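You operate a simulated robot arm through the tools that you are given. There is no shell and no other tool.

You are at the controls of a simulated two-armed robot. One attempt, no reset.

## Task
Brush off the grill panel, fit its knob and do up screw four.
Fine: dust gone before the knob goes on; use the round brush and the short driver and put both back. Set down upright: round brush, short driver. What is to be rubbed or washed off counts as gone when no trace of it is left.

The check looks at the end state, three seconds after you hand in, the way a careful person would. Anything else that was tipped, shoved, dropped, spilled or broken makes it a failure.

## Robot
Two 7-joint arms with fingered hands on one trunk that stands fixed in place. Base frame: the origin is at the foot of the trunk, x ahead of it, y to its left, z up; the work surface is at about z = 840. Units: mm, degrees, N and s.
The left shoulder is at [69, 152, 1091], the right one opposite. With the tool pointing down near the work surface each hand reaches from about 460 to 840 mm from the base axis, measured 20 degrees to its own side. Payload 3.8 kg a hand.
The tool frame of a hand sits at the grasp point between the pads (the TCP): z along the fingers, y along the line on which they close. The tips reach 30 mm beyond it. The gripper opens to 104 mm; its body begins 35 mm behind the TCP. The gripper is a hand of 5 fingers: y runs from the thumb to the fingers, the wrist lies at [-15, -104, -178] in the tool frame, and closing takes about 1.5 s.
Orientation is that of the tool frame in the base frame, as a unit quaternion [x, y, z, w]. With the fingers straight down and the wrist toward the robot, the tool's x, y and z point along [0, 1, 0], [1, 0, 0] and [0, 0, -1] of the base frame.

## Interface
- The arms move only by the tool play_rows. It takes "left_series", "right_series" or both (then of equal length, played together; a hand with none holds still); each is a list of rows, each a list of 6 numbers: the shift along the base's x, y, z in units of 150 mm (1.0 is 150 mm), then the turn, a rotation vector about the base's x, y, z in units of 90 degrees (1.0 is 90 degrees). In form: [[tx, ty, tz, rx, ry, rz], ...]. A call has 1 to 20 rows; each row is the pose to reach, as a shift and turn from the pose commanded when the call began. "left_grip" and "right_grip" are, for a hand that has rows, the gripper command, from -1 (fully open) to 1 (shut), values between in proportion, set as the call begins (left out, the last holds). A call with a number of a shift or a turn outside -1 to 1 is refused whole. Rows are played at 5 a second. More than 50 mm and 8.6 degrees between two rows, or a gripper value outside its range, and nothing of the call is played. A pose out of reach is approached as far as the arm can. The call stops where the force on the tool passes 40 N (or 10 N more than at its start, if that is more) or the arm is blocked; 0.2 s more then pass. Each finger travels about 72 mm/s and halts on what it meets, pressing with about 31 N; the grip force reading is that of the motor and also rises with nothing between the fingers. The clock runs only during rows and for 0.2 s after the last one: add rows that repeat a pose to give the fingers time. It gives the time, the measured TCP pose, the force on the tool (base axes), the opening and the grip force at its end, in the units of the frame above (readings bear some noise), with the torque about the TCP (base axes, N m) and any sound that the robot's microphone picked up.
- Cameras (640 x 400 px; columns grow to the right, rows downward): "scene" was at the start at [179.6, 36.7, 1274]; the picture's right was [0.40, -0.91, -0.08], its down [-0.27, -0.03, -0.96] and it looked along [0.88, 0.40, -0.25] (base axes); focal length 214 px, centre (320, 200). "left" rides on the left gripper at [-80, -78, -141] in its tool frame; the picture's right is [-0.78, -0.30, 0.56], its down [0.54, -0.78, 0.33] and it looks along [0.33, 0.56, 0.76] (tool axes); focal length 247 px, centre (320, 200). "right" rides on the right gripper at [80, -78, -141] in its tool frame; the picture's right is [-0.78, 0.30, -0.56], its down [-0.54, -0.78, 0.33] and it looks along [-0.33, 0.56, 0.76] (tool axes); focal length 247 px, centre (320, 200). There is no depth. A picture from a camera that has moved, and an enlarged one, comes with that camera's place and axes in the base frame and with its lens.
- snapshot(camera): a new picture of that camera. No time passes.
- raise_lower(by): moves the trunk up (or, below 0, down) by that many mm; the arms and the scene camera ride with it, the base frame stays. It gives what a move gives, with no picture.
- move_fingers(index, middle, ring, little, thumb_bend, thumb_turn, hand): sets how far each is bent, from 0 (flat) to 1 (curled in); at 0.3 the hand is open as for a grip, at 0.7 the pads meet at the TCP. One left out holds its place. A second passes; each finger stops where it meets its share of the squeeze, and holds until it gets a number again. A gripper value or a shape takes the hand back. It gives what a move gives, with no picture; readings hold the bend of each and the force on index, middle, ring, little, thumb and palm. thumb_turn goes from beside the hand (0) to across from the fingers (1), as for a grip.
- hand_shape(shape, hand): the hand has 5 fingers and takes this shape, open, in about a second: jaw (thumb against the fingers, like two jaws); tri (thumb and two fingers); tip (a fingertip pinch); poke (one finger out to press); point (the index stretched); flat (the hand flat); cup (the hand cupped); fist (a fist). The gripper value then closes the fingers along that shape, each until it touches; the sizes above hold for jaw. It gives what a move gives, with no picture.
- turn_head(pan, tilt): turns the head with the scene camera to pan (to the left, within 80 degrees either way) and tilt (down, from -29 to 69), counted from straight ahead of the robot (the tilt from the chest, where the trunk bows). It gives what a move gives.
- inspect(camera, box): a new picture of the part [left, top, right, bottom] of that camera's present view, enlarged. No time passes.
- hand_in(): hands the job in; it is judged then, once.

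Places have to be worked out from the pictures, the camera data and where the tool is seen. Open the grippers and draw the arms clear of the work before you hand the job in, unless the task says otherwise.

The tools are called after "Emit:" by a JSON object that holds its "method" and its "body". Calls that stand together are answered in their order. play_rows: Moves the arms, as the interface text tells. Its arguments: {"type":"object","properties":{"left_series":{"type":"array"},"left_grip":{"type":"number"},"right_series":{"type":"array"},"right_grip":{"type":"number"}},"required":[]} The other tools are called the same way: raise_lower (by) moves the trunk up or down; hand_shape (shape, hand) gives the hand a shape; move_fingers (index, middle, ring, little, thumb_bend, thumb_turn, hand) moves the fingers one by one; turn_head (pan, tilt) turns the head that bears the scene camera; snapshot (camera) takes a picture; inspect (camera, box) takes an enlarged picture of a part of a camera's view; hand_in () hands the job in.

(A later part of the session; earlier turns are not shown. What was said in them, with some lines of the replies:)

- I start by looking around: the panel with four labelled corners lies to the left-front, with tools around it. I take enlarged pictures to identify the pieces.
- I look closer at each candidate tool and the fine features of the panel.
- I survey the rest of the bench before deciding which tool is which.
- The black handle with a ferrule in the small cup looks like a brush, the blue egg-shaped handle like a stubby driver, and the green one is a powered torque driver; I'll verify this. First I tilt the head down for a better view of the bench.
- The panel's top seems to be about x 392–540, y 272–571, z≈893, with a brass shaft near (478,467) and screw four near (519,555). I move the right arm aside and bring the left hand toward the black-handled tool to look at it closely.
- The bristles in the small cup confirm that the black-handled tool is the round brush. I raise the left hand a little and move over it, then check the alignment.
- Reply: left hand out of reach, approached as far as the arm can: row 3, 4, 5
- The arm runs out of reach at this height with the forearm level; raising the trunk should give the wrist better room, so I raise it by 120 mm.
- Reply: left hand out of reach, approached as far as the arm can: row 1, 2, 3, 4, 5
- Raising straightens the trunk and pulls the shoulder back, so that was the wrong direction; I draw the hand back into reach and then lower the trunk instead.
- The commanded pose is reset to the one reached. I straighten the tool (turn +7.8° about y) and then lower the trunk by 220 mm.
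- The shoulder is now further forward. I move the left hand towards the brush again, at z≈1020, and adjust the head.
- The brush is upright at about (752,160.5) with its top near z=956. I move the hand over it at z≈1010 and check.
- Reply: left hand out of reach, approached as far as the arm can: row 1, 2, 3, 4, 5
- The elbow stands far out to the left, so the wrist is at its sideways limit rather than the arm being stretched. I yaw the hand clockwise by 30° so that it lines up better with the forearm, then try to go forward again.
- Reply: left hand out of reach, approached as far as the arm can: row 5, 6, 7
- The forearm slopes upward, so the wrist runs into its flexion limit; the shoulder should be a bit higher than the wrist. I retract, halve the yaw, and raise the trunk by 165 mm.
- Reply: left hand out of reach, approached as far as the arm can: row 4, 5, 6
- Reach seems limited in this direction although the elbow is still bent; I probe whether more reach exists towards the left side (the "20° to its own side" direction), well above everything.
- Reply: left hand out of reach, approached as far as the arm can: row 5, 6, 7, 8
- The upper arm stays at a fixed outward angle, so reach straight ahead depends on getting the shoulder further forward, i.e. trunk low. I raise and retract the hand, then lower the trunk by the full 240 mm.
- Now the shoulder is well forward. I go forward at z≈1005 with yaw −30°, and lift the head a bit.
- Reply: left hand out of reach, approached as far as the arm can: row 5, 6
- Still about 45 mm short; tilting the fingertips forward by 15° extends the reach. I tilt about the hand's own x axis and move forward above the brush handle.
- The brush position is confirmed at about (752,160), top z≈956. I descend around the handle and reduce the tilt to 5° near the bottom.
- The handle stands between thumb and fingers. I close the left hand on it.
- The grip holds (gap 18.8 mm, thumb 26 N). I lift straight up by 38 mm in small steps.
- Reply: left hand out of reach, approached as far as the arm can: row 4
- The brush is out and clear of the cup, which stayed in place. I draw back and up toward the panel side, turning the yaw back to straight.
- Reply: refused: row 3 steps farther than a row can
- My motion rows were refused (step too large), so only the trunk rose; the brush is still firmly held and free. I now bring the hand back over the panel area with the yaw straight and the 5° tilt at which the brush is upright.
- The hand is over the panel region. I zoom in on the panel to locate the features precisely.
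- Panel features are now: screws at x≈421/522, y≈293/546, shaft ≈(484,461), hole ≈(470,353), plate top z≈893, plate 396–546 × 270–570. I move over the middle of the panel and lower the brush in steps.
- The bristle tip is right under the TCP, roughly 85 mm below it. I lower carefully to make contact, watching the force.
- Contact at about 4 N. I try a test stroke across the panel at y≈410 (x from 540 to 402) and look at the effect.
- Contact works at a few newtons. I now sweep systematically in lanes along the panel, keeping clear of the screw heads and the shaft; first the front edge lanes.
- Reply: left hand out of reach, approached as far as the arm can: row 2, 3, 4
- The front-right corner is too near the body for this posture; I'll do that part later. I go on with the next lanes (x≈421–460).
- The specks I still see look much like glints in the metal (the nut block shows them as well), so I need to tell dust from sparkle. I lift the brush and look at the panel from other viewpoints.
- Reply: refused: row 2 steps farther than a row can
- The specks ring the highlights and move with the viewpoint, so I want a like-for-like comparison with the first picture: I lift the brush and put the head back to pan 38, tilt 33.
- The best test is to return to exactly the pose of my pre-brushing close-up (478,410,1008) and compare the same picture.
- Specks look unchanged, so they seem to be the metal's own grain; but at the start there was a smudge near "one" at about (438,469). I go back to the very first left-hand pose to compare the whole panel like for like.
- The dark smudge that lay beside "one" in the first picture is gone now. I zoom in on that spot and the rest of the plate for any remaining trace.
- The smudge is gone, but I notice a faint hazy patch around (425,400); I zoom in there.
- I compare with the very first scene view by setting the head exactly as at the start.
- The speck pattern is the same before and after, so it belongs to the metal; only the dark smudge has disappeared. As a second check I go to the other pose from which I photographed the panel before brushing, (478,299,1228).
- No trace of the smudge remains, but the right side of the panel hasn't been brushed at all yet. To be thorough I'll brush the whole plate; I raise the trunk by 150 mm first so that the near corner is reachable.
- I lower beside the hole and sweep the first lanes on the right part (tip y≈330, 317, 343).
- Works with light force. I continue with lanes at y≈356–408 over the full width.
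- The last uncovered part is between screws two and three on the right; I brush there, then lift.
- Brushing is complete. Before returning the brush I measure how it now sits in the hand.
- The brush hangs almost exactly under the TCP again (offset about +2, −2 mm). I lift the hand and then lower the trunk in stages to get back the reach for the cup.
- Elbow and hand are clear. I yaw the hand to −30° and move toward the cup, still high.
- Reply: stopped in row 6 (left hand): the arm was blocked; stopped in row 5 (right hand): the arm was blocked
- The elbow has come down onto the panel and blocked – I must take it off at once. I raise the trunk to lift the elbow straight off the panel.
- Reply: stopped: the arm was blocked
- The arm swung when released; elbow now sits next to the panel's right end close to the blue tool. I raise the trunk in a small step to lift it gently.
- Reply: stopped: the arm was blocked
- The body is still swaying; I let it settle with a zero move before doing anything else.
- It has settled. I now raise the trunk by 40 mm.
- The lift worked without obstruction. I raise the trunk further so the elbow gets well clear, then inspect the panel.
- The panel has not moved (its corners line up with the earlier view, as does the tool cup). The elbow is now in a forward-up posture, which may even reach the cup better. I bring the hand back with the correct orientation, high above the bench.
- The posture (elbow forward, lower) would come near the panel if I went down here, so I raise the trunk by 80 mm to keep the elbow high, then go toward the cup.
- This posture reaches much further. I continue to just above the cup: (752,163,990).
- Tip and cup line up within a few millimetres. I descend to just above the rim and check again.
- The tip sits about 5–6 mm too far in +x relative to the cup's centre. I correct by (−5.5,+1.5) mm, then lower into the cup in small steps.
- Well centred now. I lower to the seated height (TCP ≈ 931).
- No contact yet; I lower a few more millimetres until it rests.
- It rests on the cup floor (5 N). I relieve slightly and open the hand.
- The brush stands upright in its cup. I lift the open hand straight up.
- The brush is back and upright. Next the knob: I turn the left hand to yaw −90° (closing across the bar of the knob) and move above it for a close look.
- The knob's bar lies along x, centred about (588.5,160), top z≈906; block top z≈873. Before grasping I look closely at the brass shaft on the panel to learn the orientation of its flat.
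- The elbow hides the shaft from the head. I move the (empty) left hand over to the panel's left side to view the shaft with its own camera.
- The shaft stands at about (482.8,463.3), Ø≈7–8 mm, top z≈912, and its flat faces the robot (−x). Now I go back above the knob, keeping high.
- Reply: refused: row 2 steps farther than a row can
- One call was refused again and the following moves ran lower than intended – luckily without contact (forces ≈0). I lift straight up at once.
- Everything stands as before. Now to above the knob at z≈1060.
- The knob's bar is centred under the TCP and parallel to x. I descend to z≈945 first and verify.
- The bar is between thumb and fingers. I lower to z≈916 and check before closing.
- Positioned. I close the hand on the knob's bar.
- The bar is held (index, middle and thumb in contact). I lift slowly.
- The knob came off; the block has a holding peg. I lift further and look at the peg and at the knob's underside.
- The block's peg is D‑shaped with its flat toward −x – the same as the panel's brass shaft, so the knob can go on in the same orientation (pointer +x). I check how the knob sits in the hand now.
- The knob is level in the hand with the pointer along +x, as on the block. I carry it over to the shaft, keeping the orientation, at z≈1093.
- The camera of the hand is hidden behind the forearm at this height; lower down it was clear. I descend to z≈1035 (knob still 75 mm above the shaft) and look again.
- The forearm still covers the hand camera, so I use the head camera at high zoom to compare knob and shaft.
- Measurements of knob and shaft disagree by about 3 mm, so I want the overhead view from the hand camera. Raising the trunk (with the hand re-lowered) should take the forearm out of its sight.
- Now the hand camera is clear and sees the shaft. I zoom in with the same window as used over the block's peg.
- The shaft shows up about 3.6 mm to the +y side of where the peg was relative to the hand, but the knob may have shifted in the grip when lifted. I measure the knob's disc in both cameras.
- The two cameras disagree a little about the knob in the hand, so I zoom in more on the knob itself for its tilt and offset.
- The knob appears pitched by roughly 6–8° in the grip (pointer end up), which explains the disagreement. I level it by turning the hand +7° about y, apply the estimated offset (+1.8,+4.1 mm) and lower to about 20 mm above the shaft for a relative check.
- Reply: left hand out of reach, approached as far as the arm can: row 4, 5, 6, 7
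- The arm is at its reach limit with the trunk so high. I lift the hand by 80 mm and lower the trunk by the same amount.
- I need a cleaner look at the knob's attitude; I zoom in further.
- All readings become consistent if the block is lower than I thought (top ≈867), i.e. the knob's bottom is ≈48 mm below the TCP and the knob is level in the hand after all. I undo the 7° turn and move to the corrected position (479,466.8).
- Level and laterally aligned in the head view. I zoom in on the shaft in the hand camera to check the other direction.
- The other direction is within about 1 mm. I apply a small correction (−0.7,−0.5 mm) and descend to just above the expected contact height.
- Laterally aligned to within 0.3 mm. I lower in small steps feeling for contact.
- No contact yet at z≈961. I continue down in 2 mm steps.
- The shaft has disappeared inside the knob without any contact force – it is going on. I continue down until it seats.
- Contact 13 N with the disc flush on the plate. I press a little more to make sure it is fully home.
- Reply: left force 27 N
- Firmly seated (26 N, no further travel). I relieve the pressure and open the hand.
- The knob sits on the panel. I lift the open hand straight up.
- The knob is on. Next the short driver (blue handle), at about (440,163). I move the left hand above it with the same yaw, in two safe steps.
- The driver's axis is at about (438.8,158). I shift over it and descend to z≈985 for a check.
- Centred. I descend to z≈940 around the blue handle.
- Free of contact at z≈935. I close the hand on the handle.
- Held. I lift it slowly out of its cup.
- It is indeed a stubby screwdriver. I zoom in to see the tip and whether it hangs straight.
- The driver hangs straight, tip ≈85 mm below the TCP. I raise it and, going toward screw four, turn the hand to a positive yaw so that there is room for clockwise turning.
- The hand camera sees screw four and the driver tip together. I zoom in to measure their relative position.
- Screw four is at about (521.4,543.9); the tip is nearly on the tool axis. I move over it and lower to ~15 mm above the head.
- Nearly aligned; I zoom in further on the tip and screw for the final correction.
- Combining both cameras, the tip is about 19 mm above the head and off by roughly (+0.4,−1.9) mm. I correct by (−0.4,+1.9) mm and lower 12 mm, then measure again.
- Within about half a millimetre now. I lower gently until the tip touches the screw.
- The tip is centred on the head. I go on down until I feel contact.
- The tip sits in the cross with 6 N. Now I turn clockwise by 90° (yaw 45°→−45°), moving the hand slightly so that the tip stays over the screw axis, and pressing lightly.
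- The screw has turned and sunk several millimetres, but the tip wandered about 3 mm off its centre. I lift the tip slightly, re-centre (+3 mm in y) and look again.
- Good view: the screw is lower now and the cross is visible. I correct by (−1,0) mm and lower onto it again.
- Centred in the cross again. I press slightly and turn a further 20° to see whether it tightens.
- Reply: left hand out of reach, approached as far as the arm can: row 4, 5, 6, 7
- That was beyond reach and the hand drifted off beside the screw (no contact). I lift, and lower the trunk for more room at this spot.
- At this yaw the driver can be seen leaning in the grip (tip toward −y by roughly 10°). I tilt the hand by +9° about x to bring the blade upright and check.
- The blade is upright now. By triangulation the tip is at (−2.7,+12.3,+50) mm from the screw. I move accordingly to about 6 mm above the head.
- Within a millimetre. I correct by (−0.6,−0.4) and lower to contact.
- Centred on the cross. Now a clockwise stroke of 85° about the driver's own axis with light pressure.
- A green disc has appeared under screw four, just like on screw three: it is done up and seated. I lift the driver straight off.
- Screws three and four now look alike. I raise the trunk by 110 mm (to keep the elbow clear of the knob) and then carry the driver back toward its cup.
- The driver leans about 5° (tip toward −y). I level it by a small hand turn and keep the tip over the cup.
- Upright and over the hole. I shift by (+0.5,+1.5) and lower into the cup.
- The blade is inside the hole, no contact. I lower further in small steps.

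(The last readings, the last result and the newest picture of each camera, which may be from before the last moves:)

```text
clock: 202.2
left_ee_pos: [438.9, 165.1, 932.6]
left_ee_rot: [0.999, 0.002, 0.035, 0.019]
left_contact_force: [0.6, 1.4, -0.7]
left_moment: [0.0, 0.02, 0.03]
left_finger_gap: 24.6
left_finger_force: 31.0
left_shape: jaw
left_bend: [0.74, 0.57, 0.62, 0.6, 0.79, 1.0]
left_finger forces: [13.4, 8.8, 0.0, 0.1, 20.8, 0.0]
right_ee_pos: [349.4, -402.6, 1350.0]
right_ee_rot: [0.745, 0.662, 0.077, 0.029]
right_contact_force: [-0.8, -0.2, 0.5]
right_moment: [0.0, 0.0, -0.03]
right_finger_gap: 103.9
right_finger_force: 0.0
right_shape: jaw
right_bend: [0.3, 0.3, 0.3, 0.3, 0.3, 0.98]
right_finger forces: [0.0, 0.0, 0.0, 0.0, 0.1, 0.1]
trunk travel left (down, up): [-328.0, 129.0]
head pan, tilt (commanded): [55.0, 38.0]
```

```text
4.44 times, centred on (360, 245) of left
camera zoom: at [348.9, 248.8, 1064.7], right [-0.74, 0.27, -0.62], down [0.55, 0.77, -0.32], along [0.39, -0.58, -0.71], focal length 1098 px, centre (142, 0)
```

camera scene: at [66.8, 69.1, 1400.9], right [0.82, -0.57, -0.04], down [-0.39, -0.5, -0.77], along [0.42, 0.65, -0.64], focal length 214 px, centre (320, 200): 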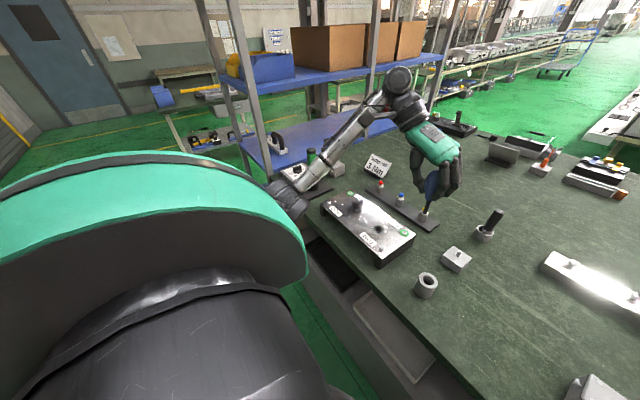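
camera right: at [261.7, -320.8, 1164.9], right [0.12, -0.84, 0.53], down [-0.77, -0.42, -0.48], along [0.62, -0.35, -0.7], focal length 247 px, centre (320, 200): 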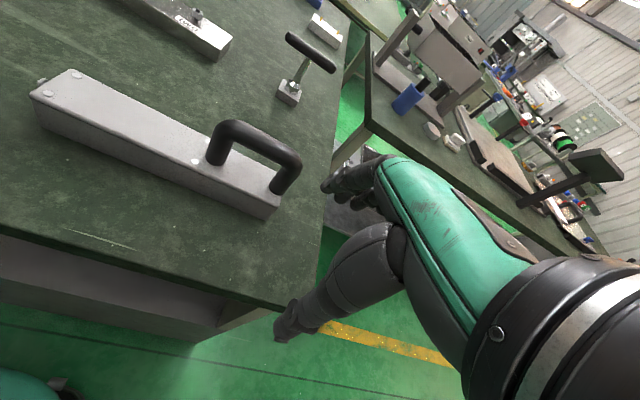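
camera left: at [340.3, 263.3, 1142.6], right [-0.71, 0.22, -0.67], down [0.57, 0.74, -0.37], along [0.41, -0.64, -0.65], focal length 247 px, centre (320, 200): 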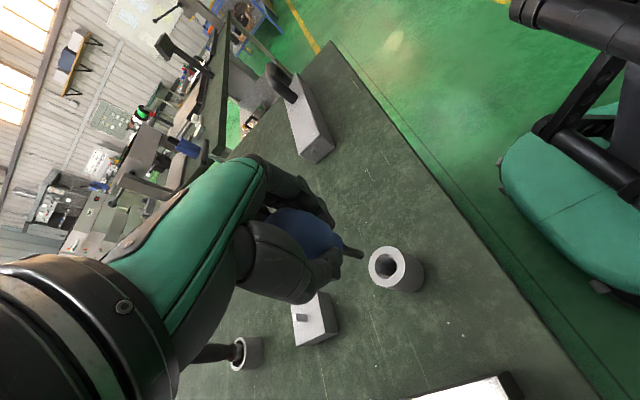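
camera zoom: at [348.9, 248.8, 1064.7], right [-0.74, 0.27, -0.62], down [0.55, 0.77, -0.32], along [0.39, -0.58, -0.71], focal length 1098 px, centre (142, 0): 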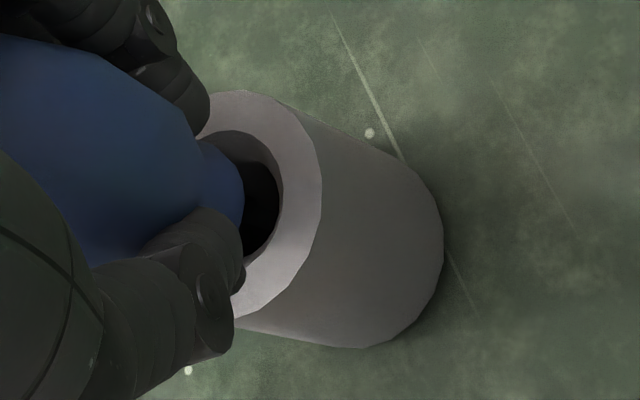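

Emit:
{"method": "play_rows", "body": {"left_series": [[0, 0, -0.01, 0, 0, 0], [0, 0, -0.018, 0, 0, 0], [0, 0, -0.018, 0, 0, 0]]}}

Emit:
{"method": "inspect", "body": {"camera": "left", "box": [300, 200, 420, 290]}}

Emit:
{"method": "inspect", "body": {"camera": "scene", "box": [415, 230, 465, 300]}}

```text
clock: 203.0
left_ee_pos: [439.2, 165.2, 931.4]
left_ee_rot: [0.999, 0.002, 0.036, 0.019]
left_contact_force: [0.1, 0.5, 1.6]
left_moment: [-0.03, -0.03, -0.02]
left_finger_gap: 24.3
left_finger_force: 31.1
left_shape: jaw
left_bend: [0.74, 0.57, 0.62, 0.6, 0.79, 1.0]
left_finger forces: [13.6, 8.1, 0.0, 0.1, 20.7, 0.1]
right_ee_pos: [348.6, -404.1, 1349.6]
right_ee_rot: [0.746, 0.661, 0.077, 0.03]
right_contact_force: [0.6, -0.5, 0.0]
right_moment: [-0.02, -0.03, 0.0]
right_finger_gap: 103.9
right_finger_force: 0.0
right_shape: jaw
right_bend: [0.3, 0.3, 0.3, 0.3, 0.3, 0.98]
right_finger forces: [0.1, 0.0, 0.0, 0.0, 0.1, 0.1]
trunk travel left (down, up): [-328.0, 129.0]
head pan, tilt (commanded): [55.0, 38.0]
```

```text
4.44 times, centred on (360, 245) of left
camera zoom: at [348.6, 248.8, 1062.5], right [-0.74, 0.27, -0.62], down [0.55, 0.77, -0.32], along [0.39, -0.58, -0.71], focal length 1098 px, centre (142, 0)
```

zoom: 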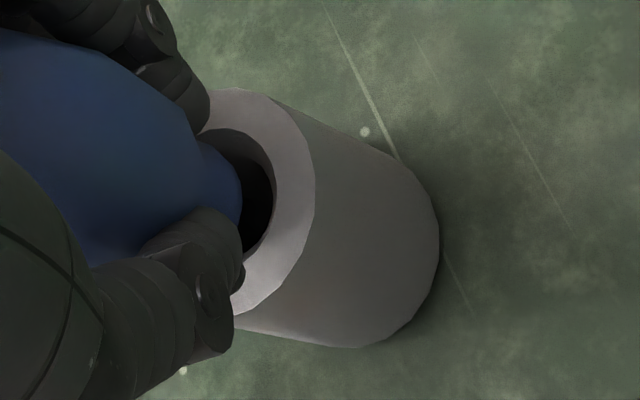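

```text
5.71 times, centred on (440, 265) of scene
camera zoom: at [65.9, 69.9, 1401.0], right [0.82, -0.57, -0.04], down [-0.39, -0.5, -0.77], along [0.42, 0.65, -0.64], focal length 1226 px, centre (-366, -171)
```

zoom: 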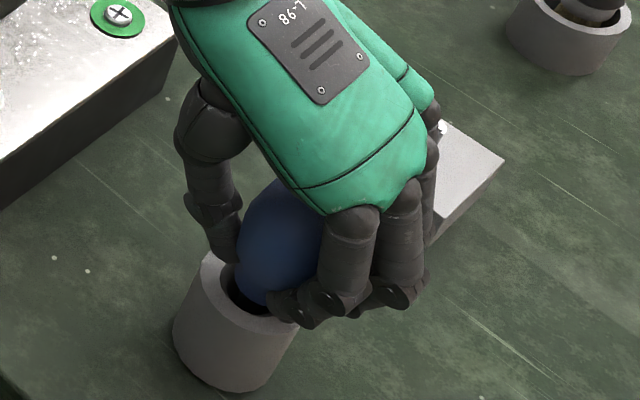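

Contact at z≈931: it is seated as it was before. I open the hand.

Emit:
{"method": "play_rows", "body": {"left_series": [[0, 0, 0, 0, 0, 0], [0, 0, 0, 0, 0, 0], [0, 0, 0, 0, 0, 0], [0, 0, 0, 0, 0, 0], [0, 0, 0, 0, 0, 0], [0, 0, 0, 0, 0, 0], [0, 0, 0, 0, 0, 0], [0, 0, 0, 0, 0, 0]], "left_grip": -1}}

Emit:
{"method": "inspect", "body": {"camera": "left", "box": [260, 160, 440, 340]}}

Emit:
{"method": "inspect", "body": {"camera": "scene", "box": [405, 220, 475, 310]}}

```text
clock: 204.8
left_ee_pos: [438.4, 165.5, 930.7]
left_ee_rot: [0.999, 0.002, 0.036, 0.019]
left_contact_force: [0.2, 0.8, -0.2]
left_moment: [-0.01, -0.01, 0.04]
left_finger_gap: 103.6
left_finger_force: 0.0
left_shape: jaw
left_bend: [0.3, 0.3, 0.3, 0.3, 0.3, 0.98]
left_finger forces: [0.0, 0.0, 0.0, 0.0, 0.0, 0.0]
right_ee_pos: [348.1, -402.7, 1349.0]
right_ee_rot: [0.746, 0.661, 0.076, 0.03]
right_contact_force: [-0.4, 0.5, 0.5]
right_moment: [0.02, 0.01, 0.04]
right_finger_gap: 103.7
right_finger_force: 0.0
right_shape: jaw
right_bend: [0.3, 0.3, 0.3, 0.3, 0.3, 0.98]
right_finger forces: [0.1, 0.1, 0.0, 0.0, 0.0, 0.1]
trunk travel left (down, up): [-328.0, 129.0]
head pan, tilt (commanded): [55.0, 38.0]
```

```text
2.22 times, centred on (350, 250) of left
camera zoom: at [348.8, 248.9, 1062.3], right [-0.74, 0.27, -0.62], down [0.55, 0.77, -0.32], along [0.39, -0.58, -0.71], focal length 549 px, centre (253, 89)
```

zoom: 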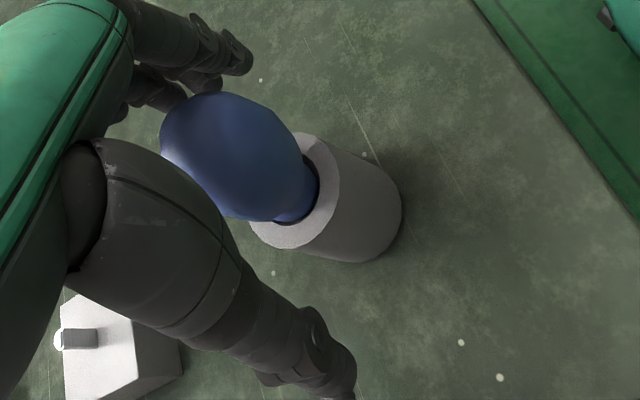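

```text
4.44 times, centred on (440, 265) of scene
camera zoom: at [66.2, 70.0, 1400.9], right [0.82, -0.57, -0.04], down [-0.39, -0.5, -0.77], along [0.42, 0.65, -0.64], focal length 953 px, centre (-213, -89)
```

zoom: 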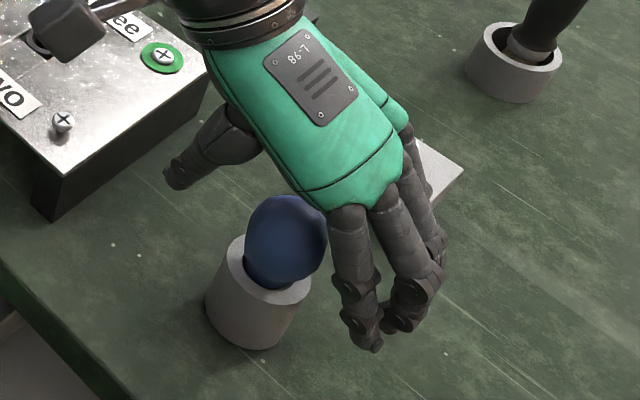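

The driver stands in its cup. I lift the open hand straight up.

Emit:
{"method": "play_rows", "body": {"left_series": [[0, 0, 0.12, 0, 0, 0], [0, 0, 0.3, 0, 0, 0], [0, 0, 0.5, 0, 0, 0], [0, 0, 0.75, 0, 0, 0], [0, 0, 1.0, 0, 0, 0]]}}

Emit:
{"method": "snapshot", "body": {"camera": "left"}}

Emit:
{"method": "inspect", "body": {"camera": "scene", "box": [395, 200, 515, 320]}}

```text
clock: 206.0
left_ee_pos: [438.1, 164.5, 1080.1]
left_ee_rot: [0.999, 0.004, 0.034, 0.018]
left_contact_force: [-1.2, 0.0, -0.1]
left_moment: [-0.01, 0.03, 0.0]
left_finger_gap: 104.0
left_finger_force: 0.1
left_shape: jaw
left_bend: [0.3, 0.3, 0.3, 0.3, 0.3, 0.98]
left_finger forces: [0.0, 0.1, 0.0, 0.0, 0.1, 0.0]
right_ee_pos: [348.3, -403.3, 1349.6]
right_ee_rot: [0.746, 0.661, 0.077, 0.03]
right_contact_force: [-0.8, 0.0, -0.2]
right_moment: [0.02, 0.0, 0.01]
right_finger_gap: 104.2
right_finger_force: 0.0
right_shape: jaw
right_bend: [0.3, 0.3, 0.3, 0.3, 0.3, 0.98]
right_finger forces: [0.1, 0.0, 0.0, 0.0, 0.0, 0.0]
trunk travel left (down, up): [-328.0, 129.0]
head pan, tilt (commanded): [55.0, 38.0]
```

```text
taken
camera left: at [348.6, 248.5, 1212.1], right [-0.74, 0.27, -0.62], down [0.55, 0.77, -0.32], along [0.39, -0.58, -0.71], focal length 247 px, centre (320, 200)
```

left: 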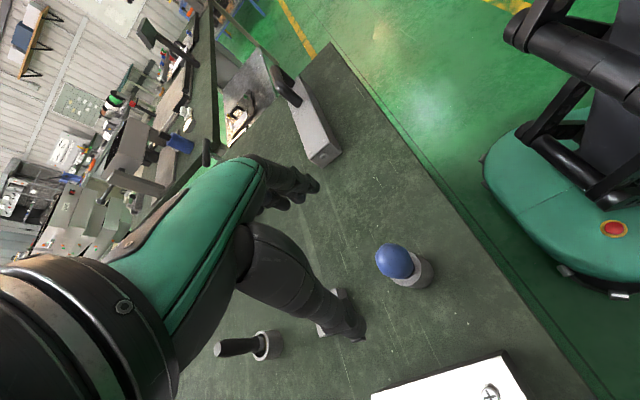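

```text
3.33 times, centred on (455, 260) of scene
camera zoom: at [66.2, 69.7, 1400.9], right [0.82, -0.57, -0.04], down [-0.39, -0.5, -0.77], along [0.42, 0.65, -0.64], focal length 715 px, centre (-130, 0)
```

zoom: 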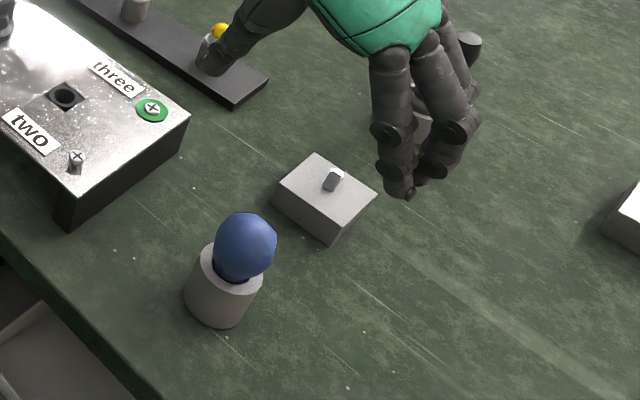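

Both tools are back upright. I now withdraw the left hand up and toward its starting place, turning it back to the normal orientation.

Emit:
{"method": "play_rows", "body": {"left_series": [[-0.02, 0.05, 0.12, -0.0015, 0.0047, 0.0904], [-0.04, 0.12, 0.24, -0.003, 0.0094, 0.181], [-0.06, 0.2, 0.36, -0.0044, 0.0142, 0.271], [-0.08, 0.3, 0.48, -0.0058, 0.019, 0.362], [-0.1, 0.4, 0.58, -0.0073, 0.0236, 0.452], [-0.13, 0.5, 0.66, -0.0087, 0.0284, 0.542], [-0.15, 0.6, 0.7, -0.0102, 0.033, 0.633], [-0.18, 0.7, 0.7, -0.0116, 0.0378, 0.723], [-0.2, 0.8, 0.7, -0.0131, 0.0425, 0.814], [-0.23, 0.9, 0.7, -0.0145, 0.0473, 0.904], [-0.25, 1.0, 0.7, -0.016, 0.052, 0.9945]]}}

Emit:
{"method": "snapshot", "body": {"camera": "scene"}}

Emit:
{"method": "snapshot", "body": {"camera": "left"}}

```text
clock: 208.4
left_ee_pos: [401.1, 315.7, 1186.0]
left_ee_rot: [0.707, 0.707, 0.001, 0.0]
left_contact_force: [-0.2, 0.2, 1.0]
left_moment: [-0.01, -0.02, 0.03]
left_finger_gap: 103.7
left_finger_force: 0.1
left_shape: jaw
left_bend: [0.3, 0.3, 0.3, 0.3, 0.3, 0.98]
left_finger forces: [0.0, 0.1, 0.0, 0.1, 0.0, 0.0]
right_ee_pos: [347.8, -403.5, 1350.6]
right_ee_rot: [0.745, 0.661, 0.077, 0.029]
right_contact_force: [-0.7, 0.8, 0.4]
right_moment: [0.0, 0.01, -0.02]
right_finger_gap: 104.0
right_finger_force: 0.1
right_shape: jaw
right_bend: [0.3, 0.3, 0.3, 0.3, 0.3, 0.98]
right_finger forces: [0.0, 0.0, 0.0, 0.0, 0.1, 0.0]
trunk travel left (down, up): [-328.0, 129.0]
head pan, tilt (commanded): [55.0, 38.0]
```

```text
taken
camera scene: at [66.0, 70.2, 1400.9], right [0.82, -0.57, -0.04], down [-0.39, -0.5, -0.77], along [0.42, 0.65, -0.64], focal length 214 px, centre (320, 200)
```

scene: 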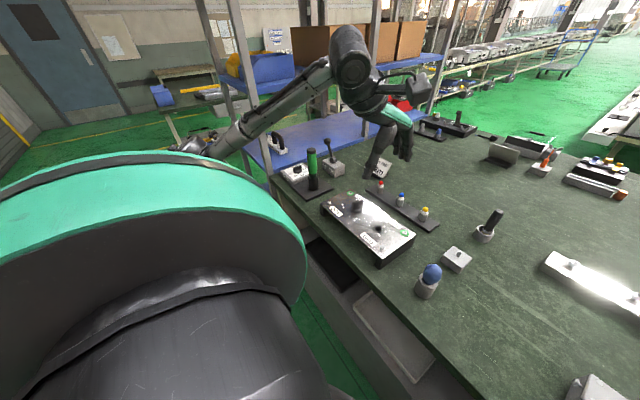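

```text
taken
camera left: at [323.6, 236.1, 1325.9], right [-0.29, -0.77, -0.56], down [-0.78, 0.54, -0.33], along [0.56, 0.34, -0.76], focal length 247 px, centre (320, 200)
```

left: 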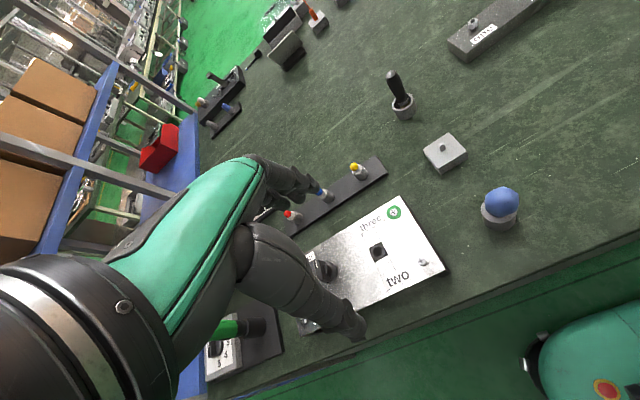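

Emit:
{"method": "play_rows", "body": {"left_series": [[-0.07, 0.25, 0.05, 0, 0, 0], [-0.14, 0.5, 0.1, 0, 0, 0], [-0.21, 0.75, 0.15, 0, 0, 0], [-0.275, 1.0, 0.2, 0, 0, 0], [-0.275, 1.0, 0.2, 0, 0, 0]]}}

Emit:
{"method": "snapshot", "body": {"camera": "left"}}

Emit:
{"method": "inspect", "body": {"camera": "left", "box": [330, 130, 540, 290]}}

Emit:
{"method": "snapshot", "body": {"camera": "scene"}}

```text
clock: 209.6
left_ee_pos: [359.6, 467.7, 1215.1]
left_ee_rot: [0.708, 0.706, 0.001, 0.0]
left_contact_force: [-0.4, -0.3, -0.4]
left_moment: [-0.04, 0.02, -0.04]
left_finger_gap: 103.7
left_finger_force: 0.1
left_shape: jaw
left_bend: [0.3, 0.3, 0.3, 0.3, 0.3, 0.98]
left_finger forces: [0.0, 0.1, 0.1, 0.1, 0.1, 0.1]
right_ee_pos: [348.8, -403.0, 1349.7]
right_ee_rot: [0.745, 0.661, 0.077, 0.03]
right_contact_force: [-0.4, 0.4, -0.1]
right_moment: [0.0, 0.0, 0.01]
right_finger_gap: 104.0
right_finger_force: 0.1
right_shape: jaw
right_bend: [0.3, 0.3, 0.3, 0.3, 0.3, 0.98]
right_finger forces: [0.1, 0.0, 0.1, 0.0, 0.1, 0.1]
trunk travel left (down, up): [-328.0, 129.0]
head pan, tilt (commanded): [55.0, 38.0]
```

```text
taken
camera left: at [282.1, 387.5, 1355.9], right [-0.3, -0.77, -0.56], down [-0.77, 0.54, -0.33], along [0.56, 0.33, -0.76], focal length 247 px, centre (320, 200)
```

left: 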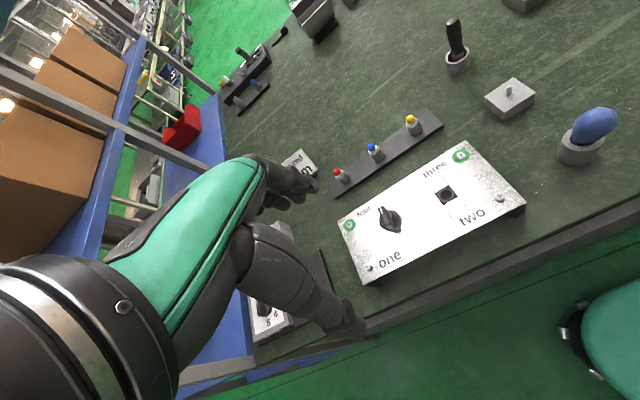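

```text
2.50 times, centred on (435, 210) of left
camera zoom: at [282.1, 387.5, 1355.9], right [-0.3, -0.77, -0.56], down [-0.77, 0.54, -0.33], along [0.56, 0.33, -0.76], focal length 617 px, centre (32, 175)
```

zoom: 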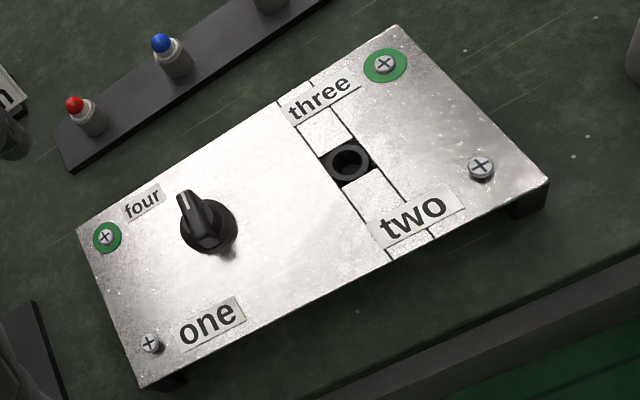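

```text
taken
camera scene: at [66.2, 69.9, 1400.9], right [0.82, -0.57, -0.04], down [-0.39, -0.5, -0.77], along [0.42, 0.65, -0.64], focal length 214 px, centre (320, 200)
```

scene: 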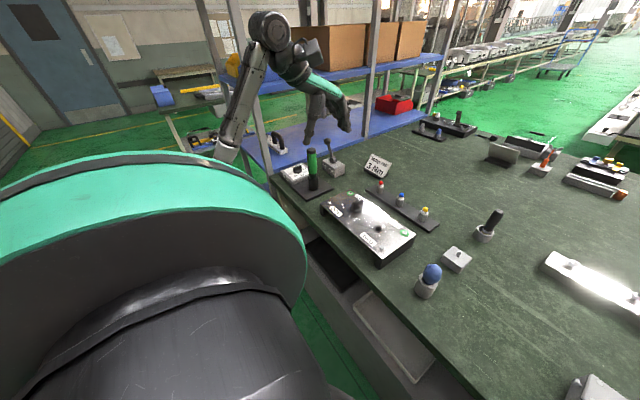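

The panel is clean, the knob is on, screws three and four show green. A last close look at both tools and the rest before handing in.

Emit:
{"method": "inspect", "body": {"camera": "left", "box": [430, 0, 640, 170]}}

Emit:
{"method": "inspect", "body": {"camera": "scene", "box": [270, 140, 450, 280]}}

Emit:
{"method": "inspect", "body": {"camera": "scene", "box": [400, 190, 520, 310]}}

```text
2.35 times, centred on (535, 85) of left
camera zoom: at [282.1, 387.5, 1355.9], right [-0.3, -0.77, -0.56], down [-0.77, 0.54, -0.33], along [0.56, 0.33, -0.76], focal length 581 px, centre (-186, 471)
```

zoom: 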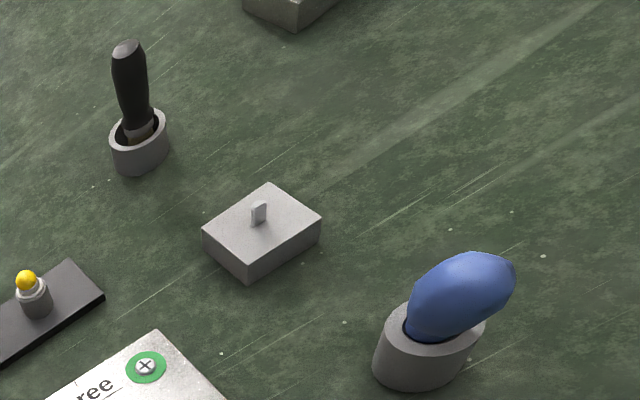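

```text
2.86 times, centred on (360, 210) of scene
camera zoom: at [66.2, 69.9, 1400.9], right [0.82, -0.57, -0.04], down [-0.39, -0.5, -0.77], along [0.42, 0.65, -0.64], focal length 613 px, centre (206, 171)
```

zoom: 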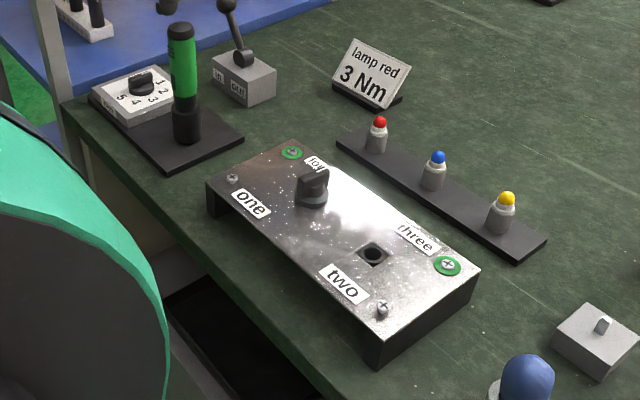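

```text
3.33 times, centred on (460, 250) of scene
camera zoom: at [66.2, 69.9, 1400.9], right [0.82, -0.57, -0.04], down [-0.39, -0.5, -0.77], along [0.42, 0.65, -0.64], focal length 715 px, centre (-147, 33)
```

zoom: 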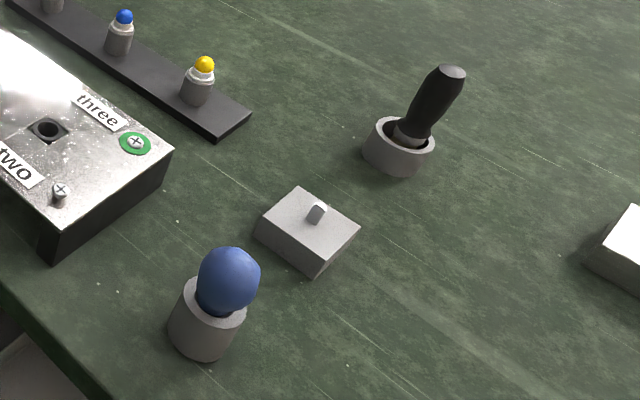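

Dust gone, knob fitted, screw four done up, brush and driver upright in their cups, both hands open and clear, nothing else disturbed. I hand the job in.

Emit:
{"method": "hand_in", "body": {}}

```text
The job is handed in.
```

I've handed the job in: the grill panel is brushed off, its knob is fitted, and screw four is done up. No result has come back yet.

- **Dust:** The one dark patch, beside "one", was gone before the knob went on. I then brushed the rest of the plate, except close around the screws and shaft and in the near right corner. The white specks still visible look like the metal's own grain: they didn't change with brushing, and the nut block shows them too.
- **Knob:** It sits flush on the brass shaft, pointer away from the robot, as it was on its block. I pressed it to 26 N and it went no further.
- **Screw four:** I turned it down with the short driver until a green disc like screw three's appeared. I took that as done. The sign by the lamps says "lamp red 3 Nm", but I did not measure the torque.
- **Tools:** The round brush and the short driver are upright in their cups.

**Collision:** While I was carrying the brush back, the left elbow came down on the panel and I had to raise the trunk to free it. The panel and everything near it looked unmoved afterwards, as far as I could see in the pictures.

Both hands are open and clear of the work. In the last pictures nothing else looked moved.
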